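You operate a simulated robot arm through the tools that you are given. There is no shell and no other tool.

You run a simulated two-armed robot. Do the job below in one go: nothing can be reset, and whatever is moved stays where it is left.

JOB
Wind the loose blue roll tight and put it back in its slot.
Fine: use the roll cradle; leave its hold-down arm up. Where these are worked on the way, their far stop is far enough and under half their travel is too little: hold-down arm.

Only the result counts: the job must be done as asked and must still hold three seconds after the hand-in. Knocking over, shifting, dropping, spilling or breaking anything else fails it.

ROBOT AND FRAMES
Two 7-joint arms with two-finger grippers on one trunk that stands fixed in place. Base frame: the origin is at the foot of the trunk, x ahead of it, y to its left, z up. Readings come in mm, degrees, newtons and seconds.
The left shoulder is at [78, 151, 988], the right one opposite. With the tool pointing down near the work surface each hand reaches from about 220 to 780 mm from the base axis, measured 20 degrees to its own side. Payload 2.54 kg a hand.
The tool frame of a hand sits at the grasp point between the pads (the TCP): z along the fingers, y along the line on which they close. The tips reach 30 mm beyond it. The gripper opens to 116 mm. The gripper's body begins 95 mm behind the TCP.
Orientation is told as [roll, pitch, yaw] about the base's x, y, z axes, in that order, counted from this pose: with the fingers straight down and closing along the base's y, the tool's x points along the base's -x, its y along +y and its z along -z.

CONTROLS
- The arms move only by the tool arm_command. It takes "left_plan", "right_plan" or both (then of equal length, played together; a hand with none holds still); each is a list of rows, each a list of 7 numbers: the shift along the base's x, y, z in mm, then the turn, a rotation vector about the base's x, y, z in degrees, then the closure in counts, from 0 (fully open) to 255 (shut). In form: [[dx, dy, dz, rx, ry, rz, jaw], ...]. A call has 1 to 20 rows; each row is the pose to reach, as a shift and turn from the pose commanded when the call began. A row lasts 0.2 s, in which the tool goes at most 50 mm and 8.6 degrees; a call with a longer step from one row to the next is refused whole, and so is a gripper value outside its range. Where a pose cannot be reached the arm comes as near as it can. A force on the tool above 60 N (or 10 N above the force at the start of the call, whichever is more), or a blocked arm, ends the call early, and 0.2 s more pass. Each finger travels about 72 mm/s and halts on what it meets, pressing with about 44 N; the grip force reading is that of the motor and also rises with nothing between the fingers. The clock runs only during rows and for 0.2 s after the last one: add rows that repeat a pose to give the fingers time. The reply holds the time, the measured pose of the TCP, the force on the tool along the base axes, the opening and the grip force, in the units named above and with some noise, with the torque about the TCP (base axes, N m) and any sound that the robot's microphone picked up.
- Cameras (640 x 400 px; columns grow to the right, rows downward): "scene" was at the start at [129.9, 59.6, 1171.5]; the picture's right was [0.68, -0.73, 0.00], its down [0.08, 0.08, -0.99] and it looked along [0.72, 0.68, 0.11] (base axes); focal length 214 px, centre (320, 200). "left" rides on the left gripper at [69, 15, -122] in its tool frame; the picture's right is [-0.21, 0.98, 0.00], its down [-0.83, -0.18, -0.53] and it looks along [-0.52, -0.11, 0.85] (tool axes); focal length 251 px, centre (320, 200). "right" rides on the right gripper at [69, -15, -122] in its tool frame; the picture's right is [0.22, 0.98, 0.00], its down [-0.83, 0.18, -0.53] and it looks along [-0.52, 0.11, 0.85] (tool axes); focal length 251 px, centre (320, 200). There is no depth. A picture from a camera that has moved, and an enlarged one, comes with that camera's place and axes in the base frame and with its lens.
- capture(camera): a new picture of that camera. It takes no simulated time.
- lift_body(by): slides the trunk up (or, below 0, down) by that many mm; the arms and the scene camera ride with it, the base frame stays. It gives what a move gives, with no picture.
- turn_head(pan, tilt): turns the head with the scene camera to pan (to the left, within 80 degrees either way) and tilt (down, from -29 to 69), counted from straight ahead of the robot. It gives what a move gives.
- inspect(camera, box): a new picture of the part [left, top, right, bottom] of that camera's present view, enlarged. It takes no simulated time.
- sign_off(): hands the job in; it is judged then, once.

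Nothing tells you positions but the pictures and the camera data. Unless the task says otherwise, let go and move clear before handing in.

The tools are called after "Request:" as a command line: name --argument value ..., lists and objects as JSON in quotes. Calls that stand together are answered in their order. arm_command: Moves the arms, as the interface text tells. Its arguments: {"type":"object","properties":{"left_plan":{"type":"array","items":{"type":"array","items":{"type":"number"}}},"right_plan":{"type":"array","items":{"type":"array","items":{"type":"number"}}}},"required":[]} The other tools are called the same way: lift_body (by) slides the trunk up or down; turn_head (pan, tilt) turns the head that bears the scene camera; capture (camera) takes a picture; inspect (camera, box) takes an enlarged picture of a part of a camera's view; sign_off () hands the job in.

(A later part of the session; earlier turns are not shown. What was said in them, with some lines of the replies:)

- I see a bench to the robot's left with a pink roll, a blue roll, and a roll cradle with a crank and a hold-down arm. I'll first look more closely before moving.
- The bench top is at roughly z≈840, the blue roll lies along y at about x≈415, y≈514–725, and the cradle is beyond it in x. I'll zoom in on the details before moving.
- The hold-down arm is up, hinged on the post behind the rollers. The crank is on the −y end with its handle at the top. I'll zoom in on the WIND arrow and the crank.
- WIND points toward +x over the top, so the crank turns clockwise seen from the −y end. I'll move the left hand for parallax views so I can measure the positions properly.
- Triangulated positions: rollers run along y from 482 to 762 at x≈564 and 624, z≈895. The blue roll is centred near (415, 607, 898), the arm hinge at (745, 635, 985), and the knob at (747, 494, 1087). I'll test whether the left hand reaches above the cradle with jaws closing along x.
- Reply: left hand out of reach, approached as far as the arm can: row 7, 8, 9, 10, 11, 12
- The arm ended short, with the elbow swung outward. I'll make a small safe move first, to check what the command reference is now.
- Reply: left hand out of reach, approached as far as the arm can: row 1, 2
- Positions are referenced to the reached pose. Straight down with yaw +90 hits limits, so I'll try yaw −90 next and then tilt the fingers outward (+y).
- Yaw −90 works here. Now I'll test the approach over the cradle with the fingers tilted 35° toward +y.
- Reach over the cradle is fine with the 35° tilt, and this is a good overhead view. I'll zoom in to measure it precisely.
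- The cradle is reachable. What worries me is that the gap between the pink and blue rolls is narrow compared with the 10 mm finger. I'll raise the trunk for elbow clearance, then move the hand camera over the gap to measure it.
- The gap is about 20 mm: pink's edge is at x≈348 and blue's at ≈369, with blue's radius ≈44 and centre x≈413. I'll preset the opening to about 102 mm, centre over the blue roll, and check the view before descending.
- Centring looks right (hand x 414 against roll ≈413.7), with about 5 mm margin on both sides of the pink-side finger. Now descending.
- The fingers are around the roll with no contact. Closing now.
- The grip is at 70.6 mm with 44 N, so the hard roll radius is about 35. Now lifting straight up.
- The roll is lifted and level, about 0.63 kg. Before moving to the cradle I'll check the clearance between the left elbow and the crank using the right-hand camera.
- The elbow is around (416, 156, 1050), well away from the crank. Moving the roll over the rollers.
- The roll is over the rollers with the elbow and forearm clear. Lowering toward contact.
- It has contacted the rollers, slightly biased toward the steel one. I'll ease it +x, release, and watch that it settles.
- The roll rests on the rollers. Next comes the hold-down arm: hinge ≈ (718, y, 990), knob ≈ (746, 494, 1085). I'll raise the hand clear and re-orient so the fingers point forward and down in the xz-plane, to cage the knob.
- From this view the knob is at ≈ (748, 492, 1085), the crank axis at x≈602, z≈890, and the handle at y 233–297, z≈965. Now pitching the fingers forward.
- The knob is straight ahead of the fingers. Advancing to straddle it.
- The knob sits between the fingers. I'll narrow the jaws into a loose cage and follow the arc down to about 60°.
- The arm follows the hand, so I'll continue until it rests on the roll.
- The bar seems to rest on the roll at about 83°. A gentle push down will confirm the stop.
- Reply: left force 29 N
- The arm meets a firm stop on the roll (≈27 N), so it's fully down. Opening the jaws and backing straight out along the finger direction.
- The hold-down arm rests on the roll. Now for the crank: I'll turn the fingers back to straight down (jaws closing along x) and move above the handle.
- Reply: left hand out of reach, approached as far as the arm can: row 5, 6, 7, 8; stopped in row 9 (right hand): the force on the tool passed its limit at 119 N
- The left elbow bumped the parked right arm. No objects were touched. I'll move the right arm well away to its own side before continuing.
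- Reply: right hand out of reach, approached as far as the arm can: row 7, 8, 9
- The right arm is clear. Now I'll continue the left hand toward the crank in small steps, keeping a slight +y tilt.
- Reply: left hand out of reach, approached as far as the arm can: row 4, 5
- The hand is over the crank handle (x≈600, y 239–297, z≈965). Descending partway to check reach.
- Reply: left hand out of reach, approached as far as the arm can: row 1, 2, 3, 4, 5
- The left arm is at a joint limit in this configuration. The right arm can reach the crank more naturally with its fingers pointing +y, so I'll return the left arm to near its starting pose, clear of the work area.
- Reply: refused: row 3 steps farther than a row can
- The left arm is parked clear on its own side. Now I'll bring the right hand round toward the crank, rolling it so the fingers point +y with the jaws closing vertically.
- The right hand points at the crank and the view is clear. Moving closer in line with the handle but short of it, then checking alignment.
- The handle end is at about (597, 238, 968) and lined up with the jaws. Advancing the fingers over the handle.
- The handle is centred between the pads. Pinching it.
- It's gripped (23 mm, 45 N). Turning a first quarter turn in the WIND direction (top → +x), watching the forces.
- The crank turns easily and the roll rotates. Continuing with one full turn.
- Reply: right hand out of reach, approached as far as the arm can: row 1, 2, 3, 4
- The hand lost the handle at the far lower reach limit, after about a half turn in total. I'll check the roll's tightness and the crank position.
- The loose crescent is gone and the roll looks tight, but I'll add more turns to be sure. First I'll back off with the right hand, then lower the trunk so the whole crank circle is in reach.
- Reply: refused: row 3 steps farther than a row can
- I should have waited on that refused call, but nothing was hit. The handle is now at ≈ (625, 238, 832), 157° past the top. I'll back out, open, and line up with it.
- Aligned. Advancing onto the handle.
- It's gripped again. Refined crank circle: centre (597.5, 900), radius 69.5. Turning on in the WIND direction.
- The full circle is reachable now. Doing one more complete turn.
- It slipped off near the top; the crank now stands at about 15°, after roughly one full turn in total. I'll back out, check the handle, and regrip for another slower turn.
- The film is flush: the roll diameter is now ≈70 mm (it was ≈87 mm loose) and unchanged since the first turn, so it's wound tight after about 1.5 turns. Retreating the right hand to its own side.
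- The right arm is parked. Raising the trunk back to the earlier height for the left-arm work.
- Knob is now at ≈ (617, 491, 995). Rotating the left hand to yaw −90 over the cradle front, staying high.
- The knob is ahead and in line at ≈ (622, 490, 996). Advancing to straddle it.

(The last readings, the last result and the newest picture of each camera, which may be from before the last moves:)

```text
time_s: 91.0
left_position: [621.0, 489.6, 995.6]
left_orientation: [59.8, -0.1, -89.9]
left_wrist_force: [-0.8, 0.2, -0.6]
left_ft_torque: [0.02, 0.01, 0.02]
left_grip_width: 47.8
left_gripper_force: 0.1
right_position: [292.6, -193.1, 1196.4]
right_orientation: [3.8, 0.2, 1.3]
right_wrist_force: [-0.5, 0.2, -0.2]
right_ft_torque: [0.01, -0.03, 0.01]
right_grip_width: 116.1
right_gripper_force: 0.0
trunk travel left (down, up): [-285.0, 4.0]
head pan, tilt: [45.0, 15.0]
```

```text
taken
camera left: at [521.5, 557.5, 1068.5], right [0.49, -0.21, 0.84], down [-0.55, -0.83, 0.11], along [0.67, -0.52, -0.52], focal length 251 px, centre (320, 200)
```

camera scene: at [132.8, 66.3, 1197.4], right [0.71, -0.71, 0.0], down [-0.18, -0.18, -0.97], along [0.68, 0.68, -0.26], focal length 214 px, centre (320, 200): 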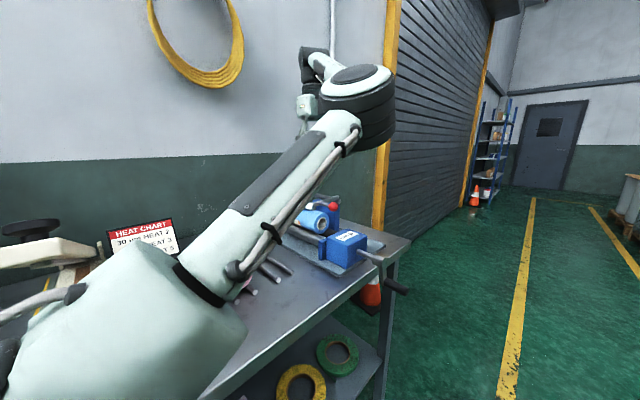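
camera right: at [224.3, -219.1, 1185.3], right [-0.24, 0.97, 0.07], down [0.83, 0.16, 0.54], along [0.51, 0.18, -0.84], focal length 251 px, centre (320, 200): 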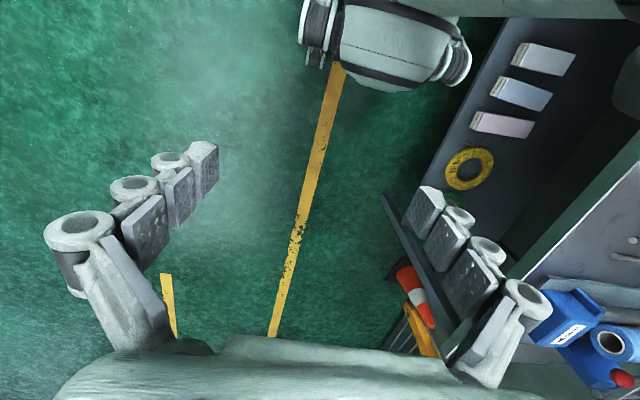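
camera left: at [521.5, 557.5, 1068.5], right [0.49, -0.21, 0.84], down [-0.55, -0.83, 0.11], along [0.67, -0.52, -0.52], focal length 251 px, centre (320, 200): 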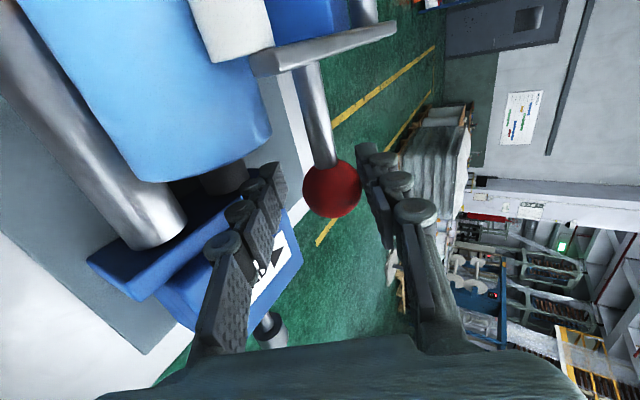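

Raising the hold-down arm back along its arc, with a pinch over the last part to carry it past vertical to its stop.

Request:
arm_command --left_plan '[[-3.6, 0, 11.6, 0, 0, 0, 172], [1, 0, 28.7, 0, 0, 0, 172], [8.5, 0, 44.8, 0, 0, 0, 172], [18.7, 0, 59.3, 0, 0, 0, 172], [31.2, 0, 71.8, 0, 0, 0, 172], [45.7, 0, 82, 0, 0, 0, 172], [45.7, 0, 82, 0, 0, 0, 255], [45.7, 0, 82, 0, 0, 0, 255]]'

Request:
capture --camera "left"

Request:
capture --camera "scene"

```text
time_s: 92.8
left_position: [667.5, 489.3, 1077.8]
left_orientation: [60.0, -0.1, -89.9]
left_wrist_force: [0.1, -2.6, -1.9]
left_ft_torque: [-0.12, -0.09, -0.02]
left_grip_width: 29.5
left_gripper_force: 44.8
right_position: [290.4, -194.0, 1194.8]
right_orientation: [3.9, 0.2, 1.2]
right_wrist_force: [0.8, 0.2, 0.4]
right_ft_torque: [0.0, -0.02, 0.01]
right_grip_width: 116.1
right_gripper_force: 0.1
trunk travel left (down, up): [-285.0, 4.0]
head pan, tilt: [45.0, 15.0]
```

```text
taken
camera left: at [568.1, 557.5, 1150.8], right [0.49, -0.21, 0.84], down [-0.55, -0.83, 0.11], along [0.67, -0.52, -0.52], focal length 251 px, centre (320, 200)
```

left: 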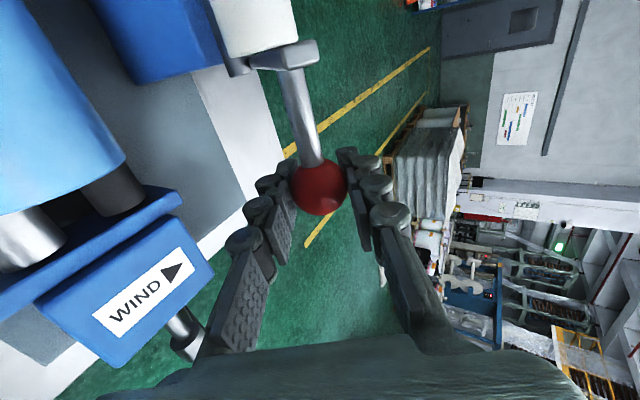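

```text
taken
camera scene: at [133.0, 66.2, 1197.3], right [0.71, -0.71, 0.0], down [-0.18, -0.18, -0.97], along [0.68, 0.68, -0.26], focal length 214 px, centre (320, 200)
```

scene: 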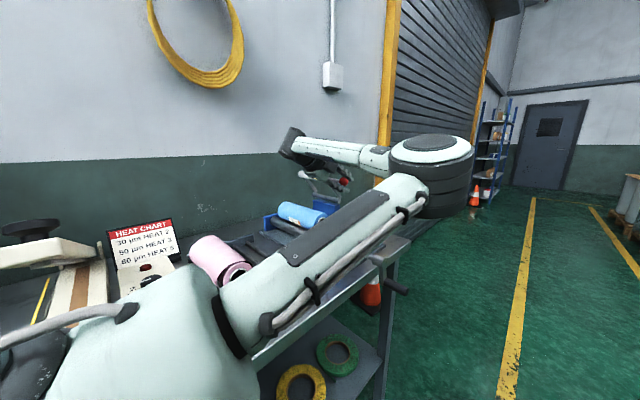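

Request:
arm_command --left_plan '[[16.1, 0, 7.5, 0, 0, 0, 255], [33.2, 0, 12.1, 0, 0, 0, 255], [50.8, 0, 13.6, 0, 0, 0, 255], [68.4, 0, 12.1, 0, 0, 0, 255], [77, 0, 10, 0, 0, 0, 255], [81, 0, 9, 0, 0, 0, 255], [81, 0, 9, 0, 0, 0, 255]]'

Request:
capture --camera "left"

```text
time_s: 94.4
left_position: [748.5, 489.2, 1086.3]
left_orientation: [59.7, 0.0, -89.9]
left_wrist_force: [-7.4, -8.1, -15.5]
left_ft_torque: [0.0, 0.18, -0.03]
left_grip_width: 29.3
left_gripper_force: 44.5
right_position: [292.4, -193.3, 1195.1]
right_orientation: [3.9, 0.2, 1.4]
right_wrist_force: [-0.7, -0.6, 0.2]
right_ft_torque: [-0.01, -0.01, -0.02]
right_grip_width: 116.1
right_gripper_force: 0.1
trunk travel left (down, up): [-285.0, 4.0]
head pan, tilt: [45.0, 15.0]
```

```text
taken
camera left: at [650.1, 557.8, 1159.0], right [0.49, -0.21, 0.84], down [-0.55, -0.83, 0.11], along [0.67, -0.52, -0.52], focal length 251 px, centre (320, 200)
```

left: 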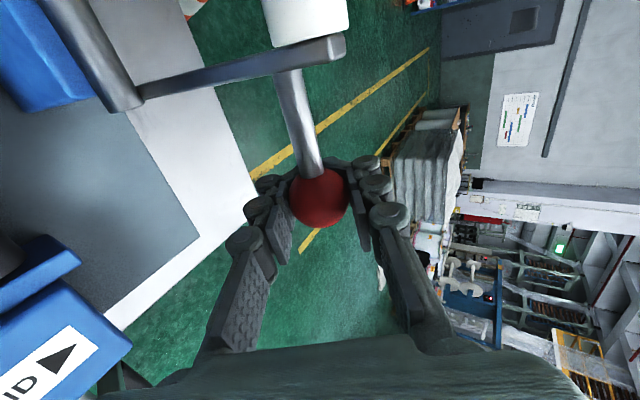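

The knob is back at its original place, against the up stop. Releasing and backing out.

Request:
arm_command --left_plan '[[0, 0, 0, 0, 0, 0, 150], [0, 0, 0, 0, 0, 0, 101], [0, 0, 0, 0, 0, 0, 101], [-30, 0, 17, 0, 0, 0, 101], [-60, 0, 35, 0, 0, 0, 101], [-95, 0, 55, 0, 0, 0, 101], [-135, 0, 70, 0, 0, 0, 80], [-135, 0, 70, 0, 0, 0, 80]]'

Request:
capture --camera "left"

Request:
inspect --camera "scene" --box '[260, 150, 420, 290]'

```text
time_s: 96.2
left_position: [614.4, 490.1, 1157.6]
left_orientation: [59.8, -0.1, -90.1]
left_wrist_force: [-0.1, 1.2, 0.5]
left_ft_torque: [0.0, 0.0, 0.01]
left_grip_width: 79.8
left_gripper_force: 0.1
right_position: [292.1, -193.8, 1193.9]
right_orientation: [3.9, 0.2, 1.3]
right_wrist_force: [0.4, -0.8, 1.2]
right_ft_torque: [0.02, 0.0, 0.0]
right_grip_width: 116.1
right_gripper_force: 0.0
trunk travel left (down, up): [-285.0, 4.0]
head pan, tilt: [45.0, 15.0]
```

```text
taken
camera left: at [515.4, 558.1, 1230.9], right [0.49, -0.21, 0.84], down [-0.55, -0.83, 0.11], along [0.67, -0.52, -0.52], focal length 251 px, centre (320, 200)
```

left: 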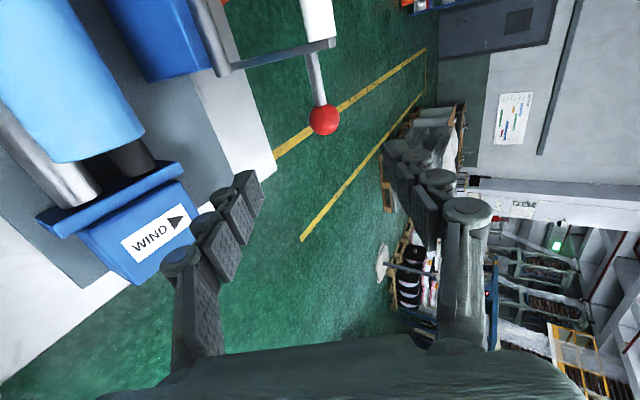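

```text
2.86 times, centred on (340, 220) of scene
camera zoom: at [133.0, 66.4, 1197.3], right [0.71, -0.71, 0.0], down [-0.18, -0.18, -0.97], along [0.68, 0.68, -0.26], focal length 613 px, centre (263, 143)
```

zoom: 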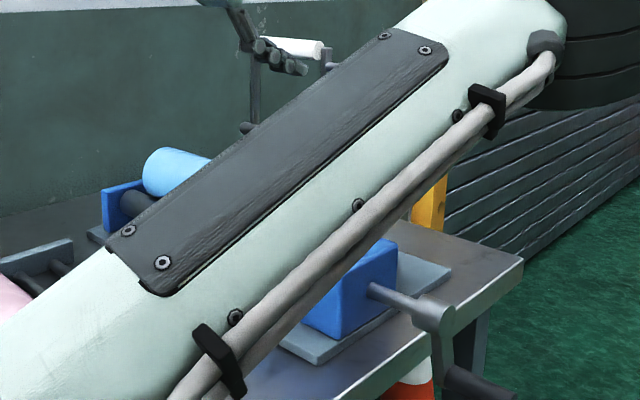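

The arm stays up. Now I'll go back to the tilted-down orientation above the roll, reversing the earlier path.

Request:
arm_command --left_plan '[[-3, 0, 0, 0, 7.5, 0, 60], [-6, 0, 0, 0, 15, 0, 50], [-9, 0, 0, 0, 22.5, 0, 44], [-12, 0, 0, 0, 30, 0, 44], [-15, 0, 0, 0, 37.5, 0, 44], [-18, 0, 0, 0, 45, 0, 44], [-20, 0, 0, 0, 52.5, 0, 44], [-22, 0, 0, 0, 60, 0, 44], [-22, 0, 0, 0, 60, 0, 44]]'

Request:
capture --camera "scene"

```text
time_s: 98.2
left_position: [590.4, 489.5, 1157.5]
left_orientation: [0.0, 0.1, -89.9]
left_wrist_force: [0.2, 1.0, -0.2]
left_ft_torque: [0.01, -0.01, -0.01]
left_grip_width: 95.9
left_gripper_force: 0.1
right_position: [292.0, -193.7, 1195.0]
right_orientation: [3.9, 0.3, 1.2]
right_wrist_force: [0.9, 0.4, -0.6]
right_ft_torque: [0.0, -0.01, -0.01]
right_grip_width: 116.0
right_gripper_force: 0.1
trunk travel left (down, up): [-285.0, 4.0]
head pan, tilt: [45.0, 15.0]
```

```text
taken
camera scene: at [133.0, 66.3, 1197.3], right [0.71, -0.71, 0.0], down [-0.18, -0.18, -0.97], along [0.68, 0.68, -0.26], focal length 214 px, centre (320, 200)
```

scene: 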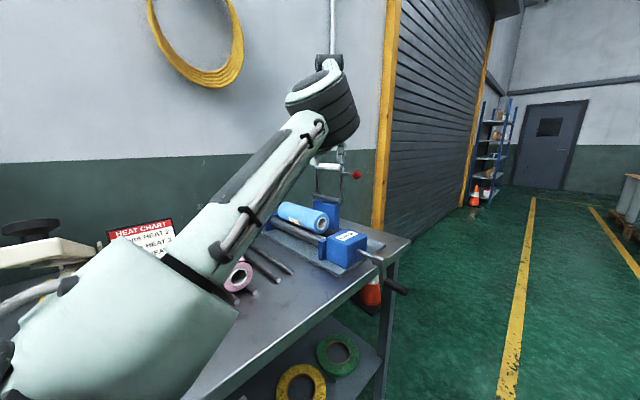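

Request:
arm_command --left_plan '[[2, 25, -8, 7, 0, 0, 44], [4, 50, -18, 14, 0, 0, 44], [6, 75, -30, 21, 0, 0, 44], [8, 105, -45, 28, 0, 0, 44], [10, 130, -65, 35, 0, 0, 44], [10, 130, -80, 35, 0, 0, 44], [10, 130, -80, 35, 0, 0, 44]]'

Request:
capture --camera "left"

Request:
inspect --camera "scene" --box '[220, 120, 420, 300]'

```text
time_s: 99.8
left_position: [601.4, 619.1, 1076.8]
left_orientation: [-0.1, 35.0, -90.0]
left_wrist_force: [-0.5, 0.3, 0.4]
left_ft_torque: [-0.01, -0.02, 0.0]
left_grip_width: 95.9
left_gripper_force: 0.1
right_position: [291.1, -193.8, 1194.8]
right_orientation: [3.9, 0.2, 1.4]
right_wrist_force: [0.1, -0.2, 0.6]
right_ft_torque: [-0.01, -0.03, 0.0]
right_grip_width: 115.9
right_gripper_force: 0.0
trunk travel left (down, up): [-285.0, 4.0]
head pan, tilt: [45.0, 15.0]
```

```text
taken
camera left: at [615.0, 604.2, 1214.6], right [0.98, -0.17, -0.12], down [-0.18, -0.98, -0.04], along [-0.12, 0.06, -0.99], focal length 251 px, centre (320, 200)
```

left: 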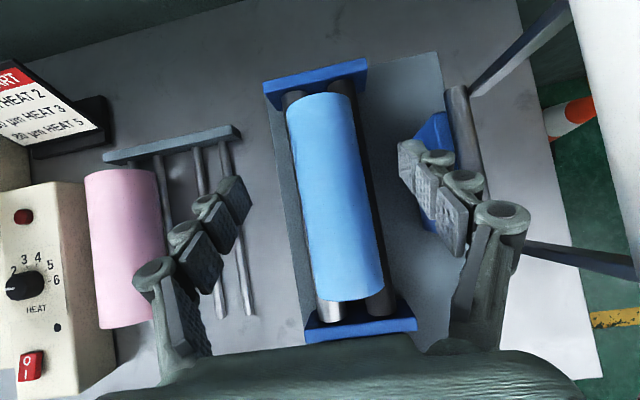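

```text
2.22 times, centred on (320, 210) of scene
camera zoom: at [132.8, 66.3, 1197.4], right [0.71, -0.71, 0.0], down [-0.18, -0.18, -0.97], along [0.68, 0.68, -0.26], focal length 477 px, centre (320, 178)
```

zoom: 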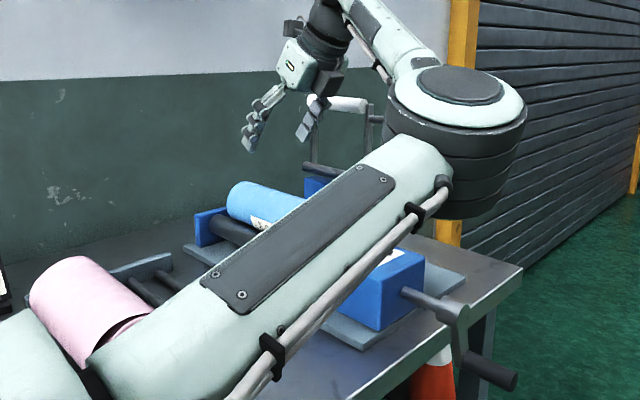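

The roll is centred under the hand and tight. Descending to regrip it.

Request:
arm_command --left_plan '[[0, 1, -35, 0, 0, 0, 44], [0, 2, -70, 0, 0, 0, 44], [0, 3, -100, 0, 0, 0, 44], [0, 4, -120, 0, 0, 0, 44], [0, 4, -128, 0, 0, 0, 44], [0, 4, -128, 0, 0, 0, 44]]'

Request:
capture --camera "left"

```text
time_s: 101.2
left_position: [600.3, 623.9, 948.1]
left_orientation: [0.0, 34.9, -89.8]
left_wrist_force: [1.0, -1.5, -0.4]
left_ft_torque: [0.0, 0.0, -0.01]
left_grip_width: 95.7
left_gripper_force: 0.0
right_position: [293.5, -193.2, 1194.3]
right_orientation: [3.9, 0.2, 1.3]
right_wrist_force: [1.0, 0.5, -0.5]
right_ft_torque: [0.0, 0.02, 0.01]
right_grip_width: 116.2
right_gripper_force: 0.2
trunk travel left (down, up): [-285.0, 4.0]
head pan, tilt: [45.0, 15.0]
```

```text
taken
camera left: at [614.2, 609.9, 1086.5], right [0.98, -0.17, -0.12], down [-0.18, -0.98, -0.04], along [-0.12, 0.06, -0.99], focal length 251 px, centre (320, 200)
```

left: 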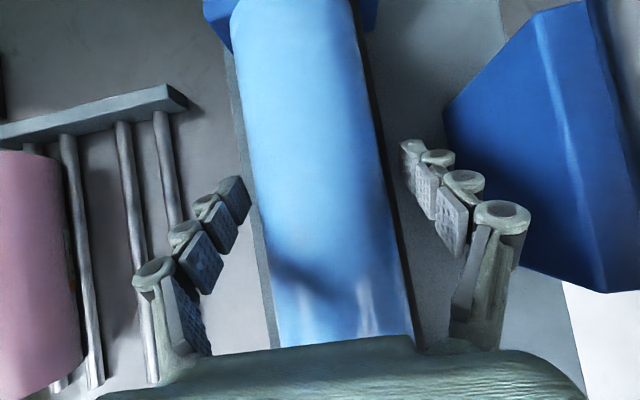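

Centred with no contact. Closing on the roll.

Request:
arm_command --left_plan '[[0, 0, 0, 0, 0, 0, 120], [0, 0, 0, 0, 0, 0, 120], [0, 0, 0, 0, 0, 0, 120]]'

```text
time_s: 102.0
left_position: [600.2, 623.6, 950.0]
left_orientation: [-0.2, 35.0, -89.8]
left_wrist_force: [-0.3, -1.8, -0.1]
left_ft_torque: [0.01, 0.01, -0.07]
left_grip_width: 70.0
left_gripper_force: 44.0
right_position: [292.1, -193.3, 1195.3]
right_orientation: [3.9, 0.2, 1.3]
right_wrist_force: [0.5, -1.4, 1.5]
right_ft_torque: [0.0, 0.01, 0.02]
right_grip_width: 116.1
right_gripper_force: 0.0
trunk travel left (down, up): [-285.0, 4.0]
head pan, tilt: [45.0, 15.0]
```

Request:
arm_command --left_plan '[[0, 0, 10, 0, 0, 0, 120], [0, 0, 30, 0, 0, 0, 120], [0, 0, 55, 0, 0, 0, 120], [0, 0, 75, 0, 0, 0, 120], [0, 0, 75, 0, 0, 0, 120]]'

Request:
capture --camera "left"

```text
time_s: 103.2
left_position: [601.6, 623.9, 1023.0]
left_orientation: [-0.2, 35.0, -89.8]
left_wrist_force: [0.3, -1.2, -5.9]
left_ft_torque: [-0.03, 0.0, 0.01]
left_grip_width: 69.9
left_gripper_force: 44.4
right_position: [291.6, -191.9, 1194.8]
right_orientation: [3.8, 0.1, 1.3]
right_wrist_force: [0.4, 0.6, 0.1]
right_ft_torque: [0.0, 0.04, 0.03]
right_grip_width: 115.7
right_gripper_force: 0.1
trunk travel left (down, up): [-285.0, 4.0]
head pan, tilt: [45.0, 15.0]
```

```text
taken
camera left: at [616.7, 610.6, 1161.6], right [0.98, -0.17, -0.12], down [-0.18, -0.98, -0.03], along [-0.12, 0.06, -0.99], focal length 251 px, centre (320, 200)
```

left: 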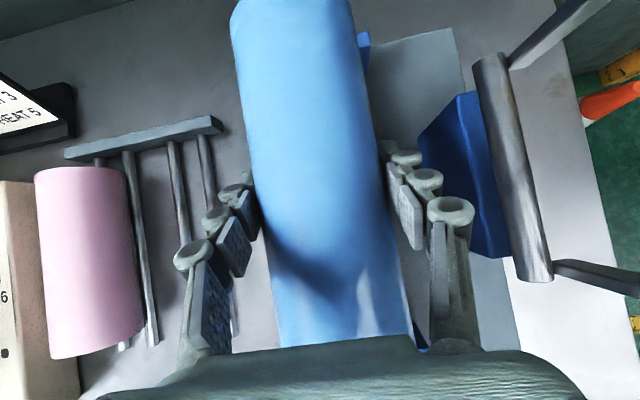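

The roll is lifted and level. Moving it back above its slot.

Request:
arm_command --left_plan '[[-31, -2, 0, 0, 0, 0, 120], [-62, -5, 0, 0, 0, 0, 120], [-93, -7, 0, 0, 0, 0, 120], [-124, -10, 0, 0, 0, 0, 120], [-155, -12, 0, 0, 0, 0, 120], [-183, -14, 0, 0, 0, 0, 120], [-183, -14, 0, 0, 0, 0, 120]]'

Request:
capture --camera "left"

Request:
inspect --camera "scene" --box '[220, 120, 420, 300]'

```text
time_s: 104.8
left_position: [418.6, 611.3, 1024.5]
left_orientation: [-0.2, 35.0, -90.0]
left_wrist_force: [-0.1, -0.8, -5.6]
left_ft_torque: [0.02, 0.03, 0.0]
left_grip_width: 69.9
left_gripper_force: 44.2
right_position: [291.8, -194.4, 1194.8]
right_orientation: [3.8, 0.2, 1.3]
right_wrist_force: [0.1, 0.2, -0.8]
right_ft_torque: [-0.01, 0.01, 0.0]
right_grip_width: 116.0
right_gripper_force: 0.1
trunk travel left (down, up): [-285.0, 4.0]
head pan, tilt: [45.0, 15.0]
```

```text
taken
camera left: at [432.6, 596.4, 1162.3], right [0.98, -0.17, -0.12], down [-0.18, -0.98, -0.04], along [-0.12, 0.06, -0.99], focal length 251 px, centre (320, 200)
```

left: 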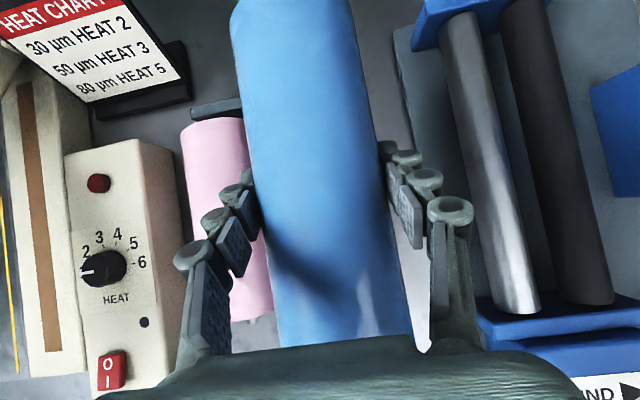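

```text
2.22 times, centred on (320, 210) of scene
camera zoom: at [133.3, 66.9, 1197.2], right [0.71, -0.71, 0.0], down [-0.18, -0.18, -0.97], along [0.68, 0.68, -0.26], focal length 477 px, centre (320, 178)
```

zoom: 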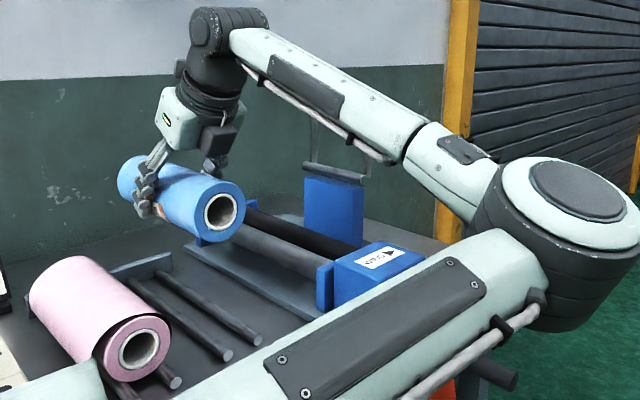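

Descending to just above the rods.

Request:
arm_command --left_plan '[[0, 0, -30, 0, 0, 0, 120], [0, 0, -60, 0, 0, 0, 120], [0, 0, -85, 0, 0, 0, 120], [0, 0, -105, 0, 0, 0, 120], [0, 0, -114, 0, 0, 0, 120], [0, 0, -114, 0, 0, 0, 120]]'

Request:
inspect --camera "scene" --box '[220, 150, 380, 290]'

Request:
capture --camera "left"

```text
time_s: 106.2
left_position: [417.6, 610.2, 907.5]
left_orientation: [-0.1, 35.0, -89.8]
left_wrist_force: [-0.2, 0.4, -6.0]
left_ft_torque: [0.0, 0.02, -0.02]
left_grip_width: 70.1
left_gripper_force: 44.0
right_position: [292.6, -192.2, 1194.8]
right_orientation: [3.8, 0.2, 1.3]
right_wrist_force: [-0.5, 0.3, -0.4]
right_ft_torque: [0.04, -0.01, -0.01]
right_grip_width: 115.9
right_gripper_force: 0.1
trunk travel left (down, up): [-285.0, 4.0]
head pan, tilt: [45.0, 15.0]
```

```text
2.86 times, centred on (300, 220) of scene
camera zoom: at [133.2, 66.8, 1197.3], right [0.71, -0.71, 0.0], down [-0.18, -0.18, -0.97], along [0.68, 0.68, -0.26], focal length 613 px, centre (377, 143)
```

zoom: 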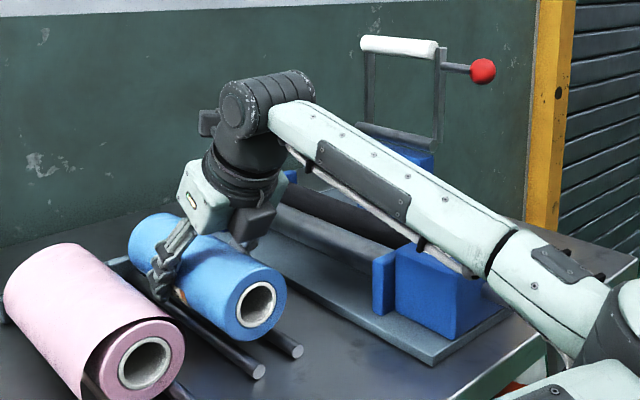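

```text
taken
camera left: at [432.2, 595.8, 1046.7], right [0.98, -0.17, -0.12], down [-0.18, -0.98, -0.04], along [-0.12, 0.06, -0.99], focal length 251 px, centre (320, 200)
```

left: 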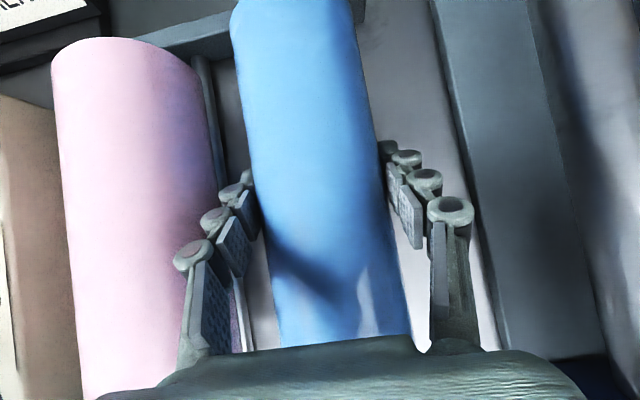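

Request:
arm_command --left_plan '[[0, 0, -3, 0, 0, 0, 120], [0, 0, -6, 0, 0, 0, 120], [0, 0, -9, 0, 0, 0, 120], [0, 0, -9, 0, 0, 0, 120]]'

```text
time_s: 107.2
left_position: [418.6, 610.0, 900.9]
left_orientation: [-0.2, 35.0, -89.9]
left_wrist_force: [0.7, 0.1, -5.4]
left_ft_torque: [0.02, -0.02, -0.01]
left_grip_width: 70.0
left_gripper_force: 44.1
right_position: [292.9, -191.9, 1195.3]
right_orientation: [3.8, 0.1, 1.2]
right_wrist_force: [0.7, 0.0, -0.5]
right_ft_torque: [0.01, 0.01, -0.01]
right_grip_width: 116.0
right_gripper_force: 0.0
trunk travel left (down, up): [-285.0, 4.0]
head pan, tilt: [45.0, 15.0]
```

Request:
arm_command --left_plan '[[0, 0, -2, 0, 0, 0, 120], [0, 0, -4, 0, 0, 0, 120], [0, 0, -6, 0, 0, 0, 120], [0, 0, -6, 0, 0, 0, 120]]'

```text
time_s: 108.2
left_position: [419.9, 608.7, 898.1]
left_orientation: [0.1, 35.3, -89.7]
left_wrist_force: [5.6, 3.1, 13.8]
left_ft_torque: [-0.87, 0.14, 0.26]
left_grip_width: 70.1
left_gripper_force: 43.7
right_position: [291.6, -193.9, 1195.7]
right_orientation: [4.0, 0.1, 1.3]
right_wrist_force: [-0.1, -0.6, -0.7]
right_ft_torque: [-0.06, -0.01, -0.01]
right_grip_width: 115.8
right_gripper_force: 0.2
trunk travel left (down, up): [-285.0, 4.0]
head pan, tilt: [45.0, 15.0]
```

It's seated on both rods. Easing off the down-force slightly, then releasing.

Request:
arm_command --left_plan '[[2, 0, 3, 0, 0, 0, 120], [2, 0, 3, 0, 0, 0, 120]]'

Request:
arm_command --left_plan '[[0, 0, 0, 0, 0, 0, 90], [0, 0, 0, 0, 0, 0, 60], [0, 0, 0, 0, 0, 0, 60], [0, 0, 0, 0, 0, 0, 60]]'

Request:
capture --camera "left"

Request:
inspect --camera "scene" --box '[220, 150, 380, 290]'

```text
time_s: 108.8
left_position: [419.4, 609.9, 897.7]
left_orientation: [-0.2, 34.9, -90.0]
left_wrist_force: [1.4, 0.5, 1.7]
left_ft_torque: [0.79, 0.09, -0.15]
left_grip_width: 69.9
left_gripper_force: 44.3
right_position: [291.7, -193.6, 1195.6]
right_orientation: [3.9, 0.1, 1.3]
right_wrist_force: [0.6, 0.0, 0.6]
right_ft_torque: [-0.01, -0.02, 0.0]
right_grip_width: 115.9
right_gripper_force: 0.1
trunk travel left (down, up): [-285.0, 4.0]
head pan, tilt: [45.0, 15.0]
```

```text
time_s: 109.8
left_position: [420.6, 609.1, 897.0]
left_orientation: [-0.1, 35.0, -89.9]
left_wrist_force: [0.6, -0.1, 0.1]
left_ft_torque: [0.0, -0.01, 0.0]
left_grip_width: 88.8
left_gripper_force: 0.1
right_position: [292.3, -193.6, 1195.6]
right_orientation: [3.8, 0.2, 1.4]
right_wrist_force: [-0.8, 0.0, -0.5]
right_ft_torque: [-0.03, 0.0, 0.0]
right_grip_width: 115.9
right_gripper_force: 0.2
trunk travel left (down, up): [-285.0, 4.0]
head pan, tilt: [45.0, 15.0]
```

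```text
taken
camera left: at [434.6, 595.9, 1036.2], right [0.98, -0.17, -0.12], down [-0.18, -0.98, -0.04], along [-0.12, 0.06, -0.99], focal length 251 px, centre (320, 200)
```

left: 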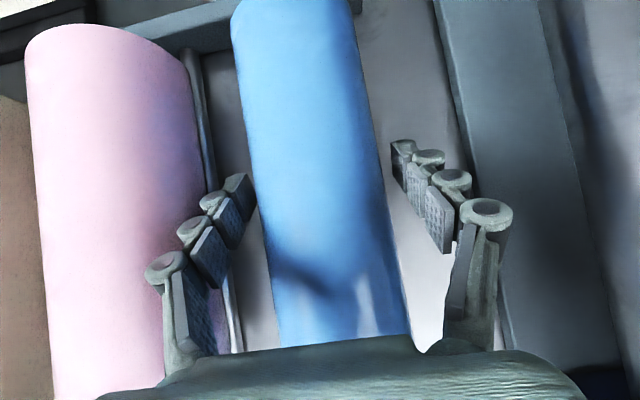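

```text
2.86 times, centred on (300, 220) of scene
camera zoom: at [132.9, 66.3, 1197.4], right [0.71, -0.71, 0.0], down [-0.18, -0.18, -0.97], along [0.68, 0.68, -0.26], focal length 613 px, centre (377, 143)
```

zoom: 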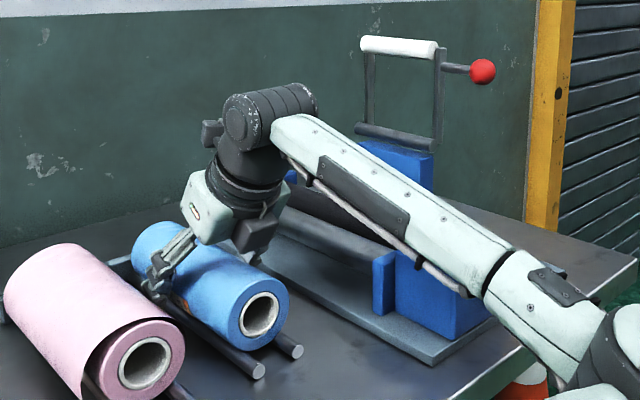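

The roll rests in its slot. Lifting the hand straight up and checking.

Request:
arm_command --left_plan '[[0, 0, 25, 0, 0, 0, 60], [0, 0, 60, 0, 0, 0, 60], [0, 0, 100, 0, 0, 0, 60], [0, 0, 145, 0, 0, 0, 60], [0, 0, 190, 0, 0, 0, 60], [0, 0, 190, 0, 0, 0, 60]]'

Request:
capture --camera "left"

Request:
inspect --camera "scene" --box '[220, 150, 380, 290]'

Request:
capture --camera "scene"

```text
time_s: 111.2
left_position: [418.6, 610.0, 1088.7]
left_orientation: [-0.2, 35.0, -89.9]
left_wrist_force: [-0.4, 0.7, 0.0]
left_ft_torque: [-0.01, -0.03, -0.02]
left_grip_width: 88.6
left_gripper_force: 0.1
right_position: [291.9, -193.1, 1194.7]
right_orientation: [3.9, 0.2, 1.3]
right_wrist_force: [-0.1, 0.5, 0.7]
right_ft_torque: [0.0, -0.02, 0.03]
right_grip_width: 116.2
right_gripper_force: 0.1
trunk travel left (down, up): [-285.0, 4.0]
head pan, tilt: [45.0, 15.0]
```

```text
taken
camera left: at [433.3, 595.4, 1226.5], right [0.98, -0.17, -0.12], down [-0.18, -0.98, -0.04], along [-0.12, 0.06, -0.99], focal length 251 px, centre (320, 200)
```

left: 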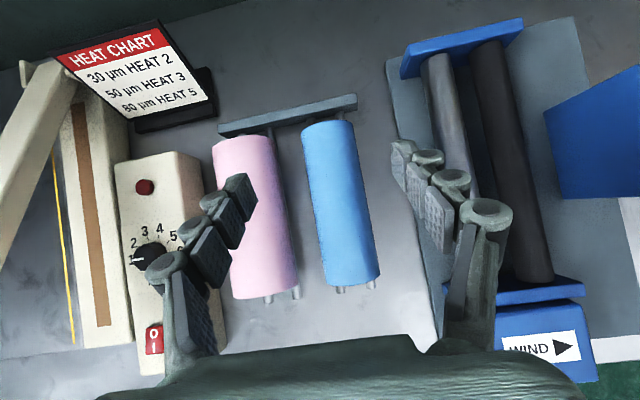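

```text
2.86 times, centred on (300, 220) of scene
camera zoom: at [133.0, 66.4, 1197.3], right [0.71, -0.71, 0.0], down [-0.18, -0.18, -0.97], along [0.68, 0.68, -0.26], focal length 613 px, centre (377, 143)
```

zoom: 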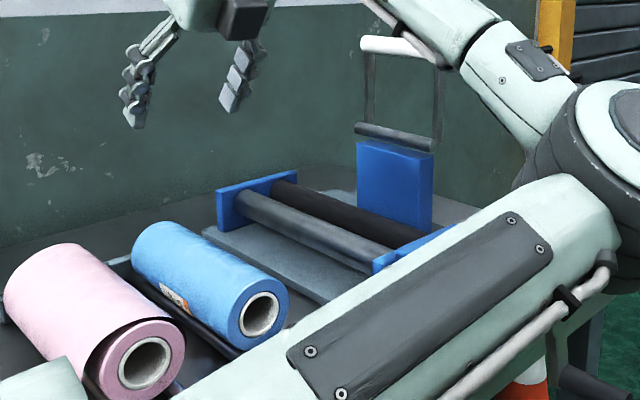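

```text
taken
camera scene: at [133.0, 66.4, 1197.3], right [0.71, -0.71, 0.0], down [-0.18, -0.18, -0.97], along [0.68, 0.68, -0.26], focal length 214 px, centre (320, 200)
```

scene: 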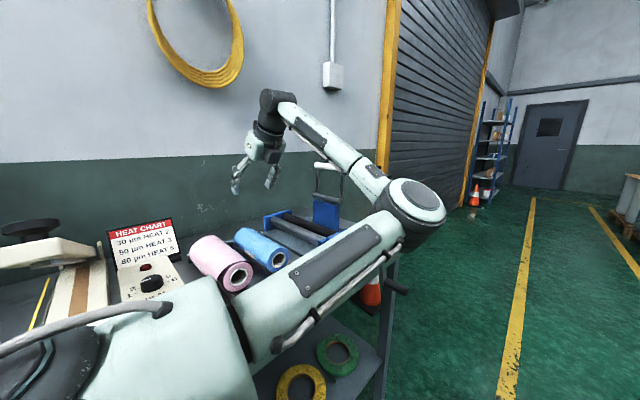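

The roll is back on its rods and the hold-down arm is up. One last close look at the roll, arm and neighbours.

Request:
inspect --camera "scene" --box '[185, 220, 305, 300]'

Request:
inspect --camera "left" --box '[200, 80, 420, 310]'

```text
5.00 times, centred on (245, 260) of scene
camera zoom: at [133.0, 66.4, 1197.3], right [0.71, -0.71, 0.0], down [-0.18, -0.18, -0.97], along [0.68, 0.68, -0.26], focal length 1072 px, centre (695, -100)
```

zoom: 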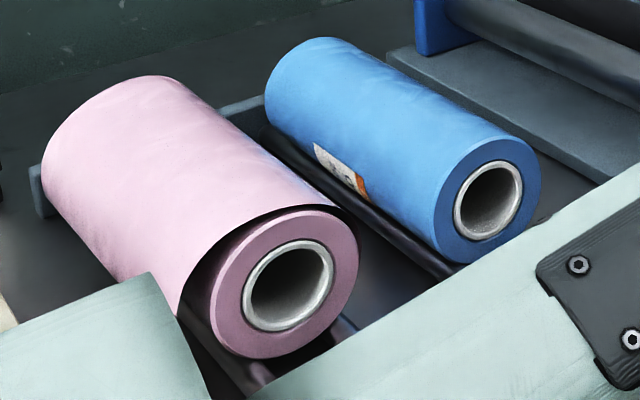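

```text
1.74 times, centred on (310, 195) of left
camera zoom: at [433.3, 595.4, 1226.5], right [0.98, -0.17, -0.12], down [-0.18, -0.98, -0.04], along [-0.12, 0.06, -0.99], focal length 437 px, centre (337, 209)
```

zoom: 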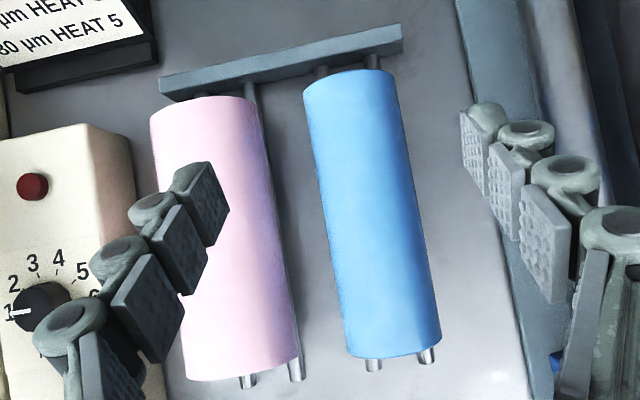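

The blue roll is tight: the film is flush with no gap and the label shows. It sits squarely on its two rods, the hold-down arm is up, and the pink roll and everything else are undisturbed. Handing in.

Request:
sign_off

```text
The job is handed in.
```

I wound the blue roll tight and put it back on its two rods, and I've handed the job in. The hand-in reply didn't say whether it passed.

- **Winding:** the film is now flush with the end of the roll, with no gap. The roll measures about 70 mm across, down from about 87 mm loose. I turned the crank about one and a half turns in the WIND direction. The grip slipped off the handle three times, but the diameter stopped changing after the first part of a turn.
- **Hold-down arm:** I lowered it until it met a firm stop on the roll, then raised it back against its up stop after winding. It was still up in the last pictures.
- **Everything else:** nothing on the bench looked moved in the last pictures, and the pink roll is where it was. While I was moving toward the crank, the left arm's elbow bumped the parked right arm, but nothing else was touched.

Both hands are open and clear of the bench.
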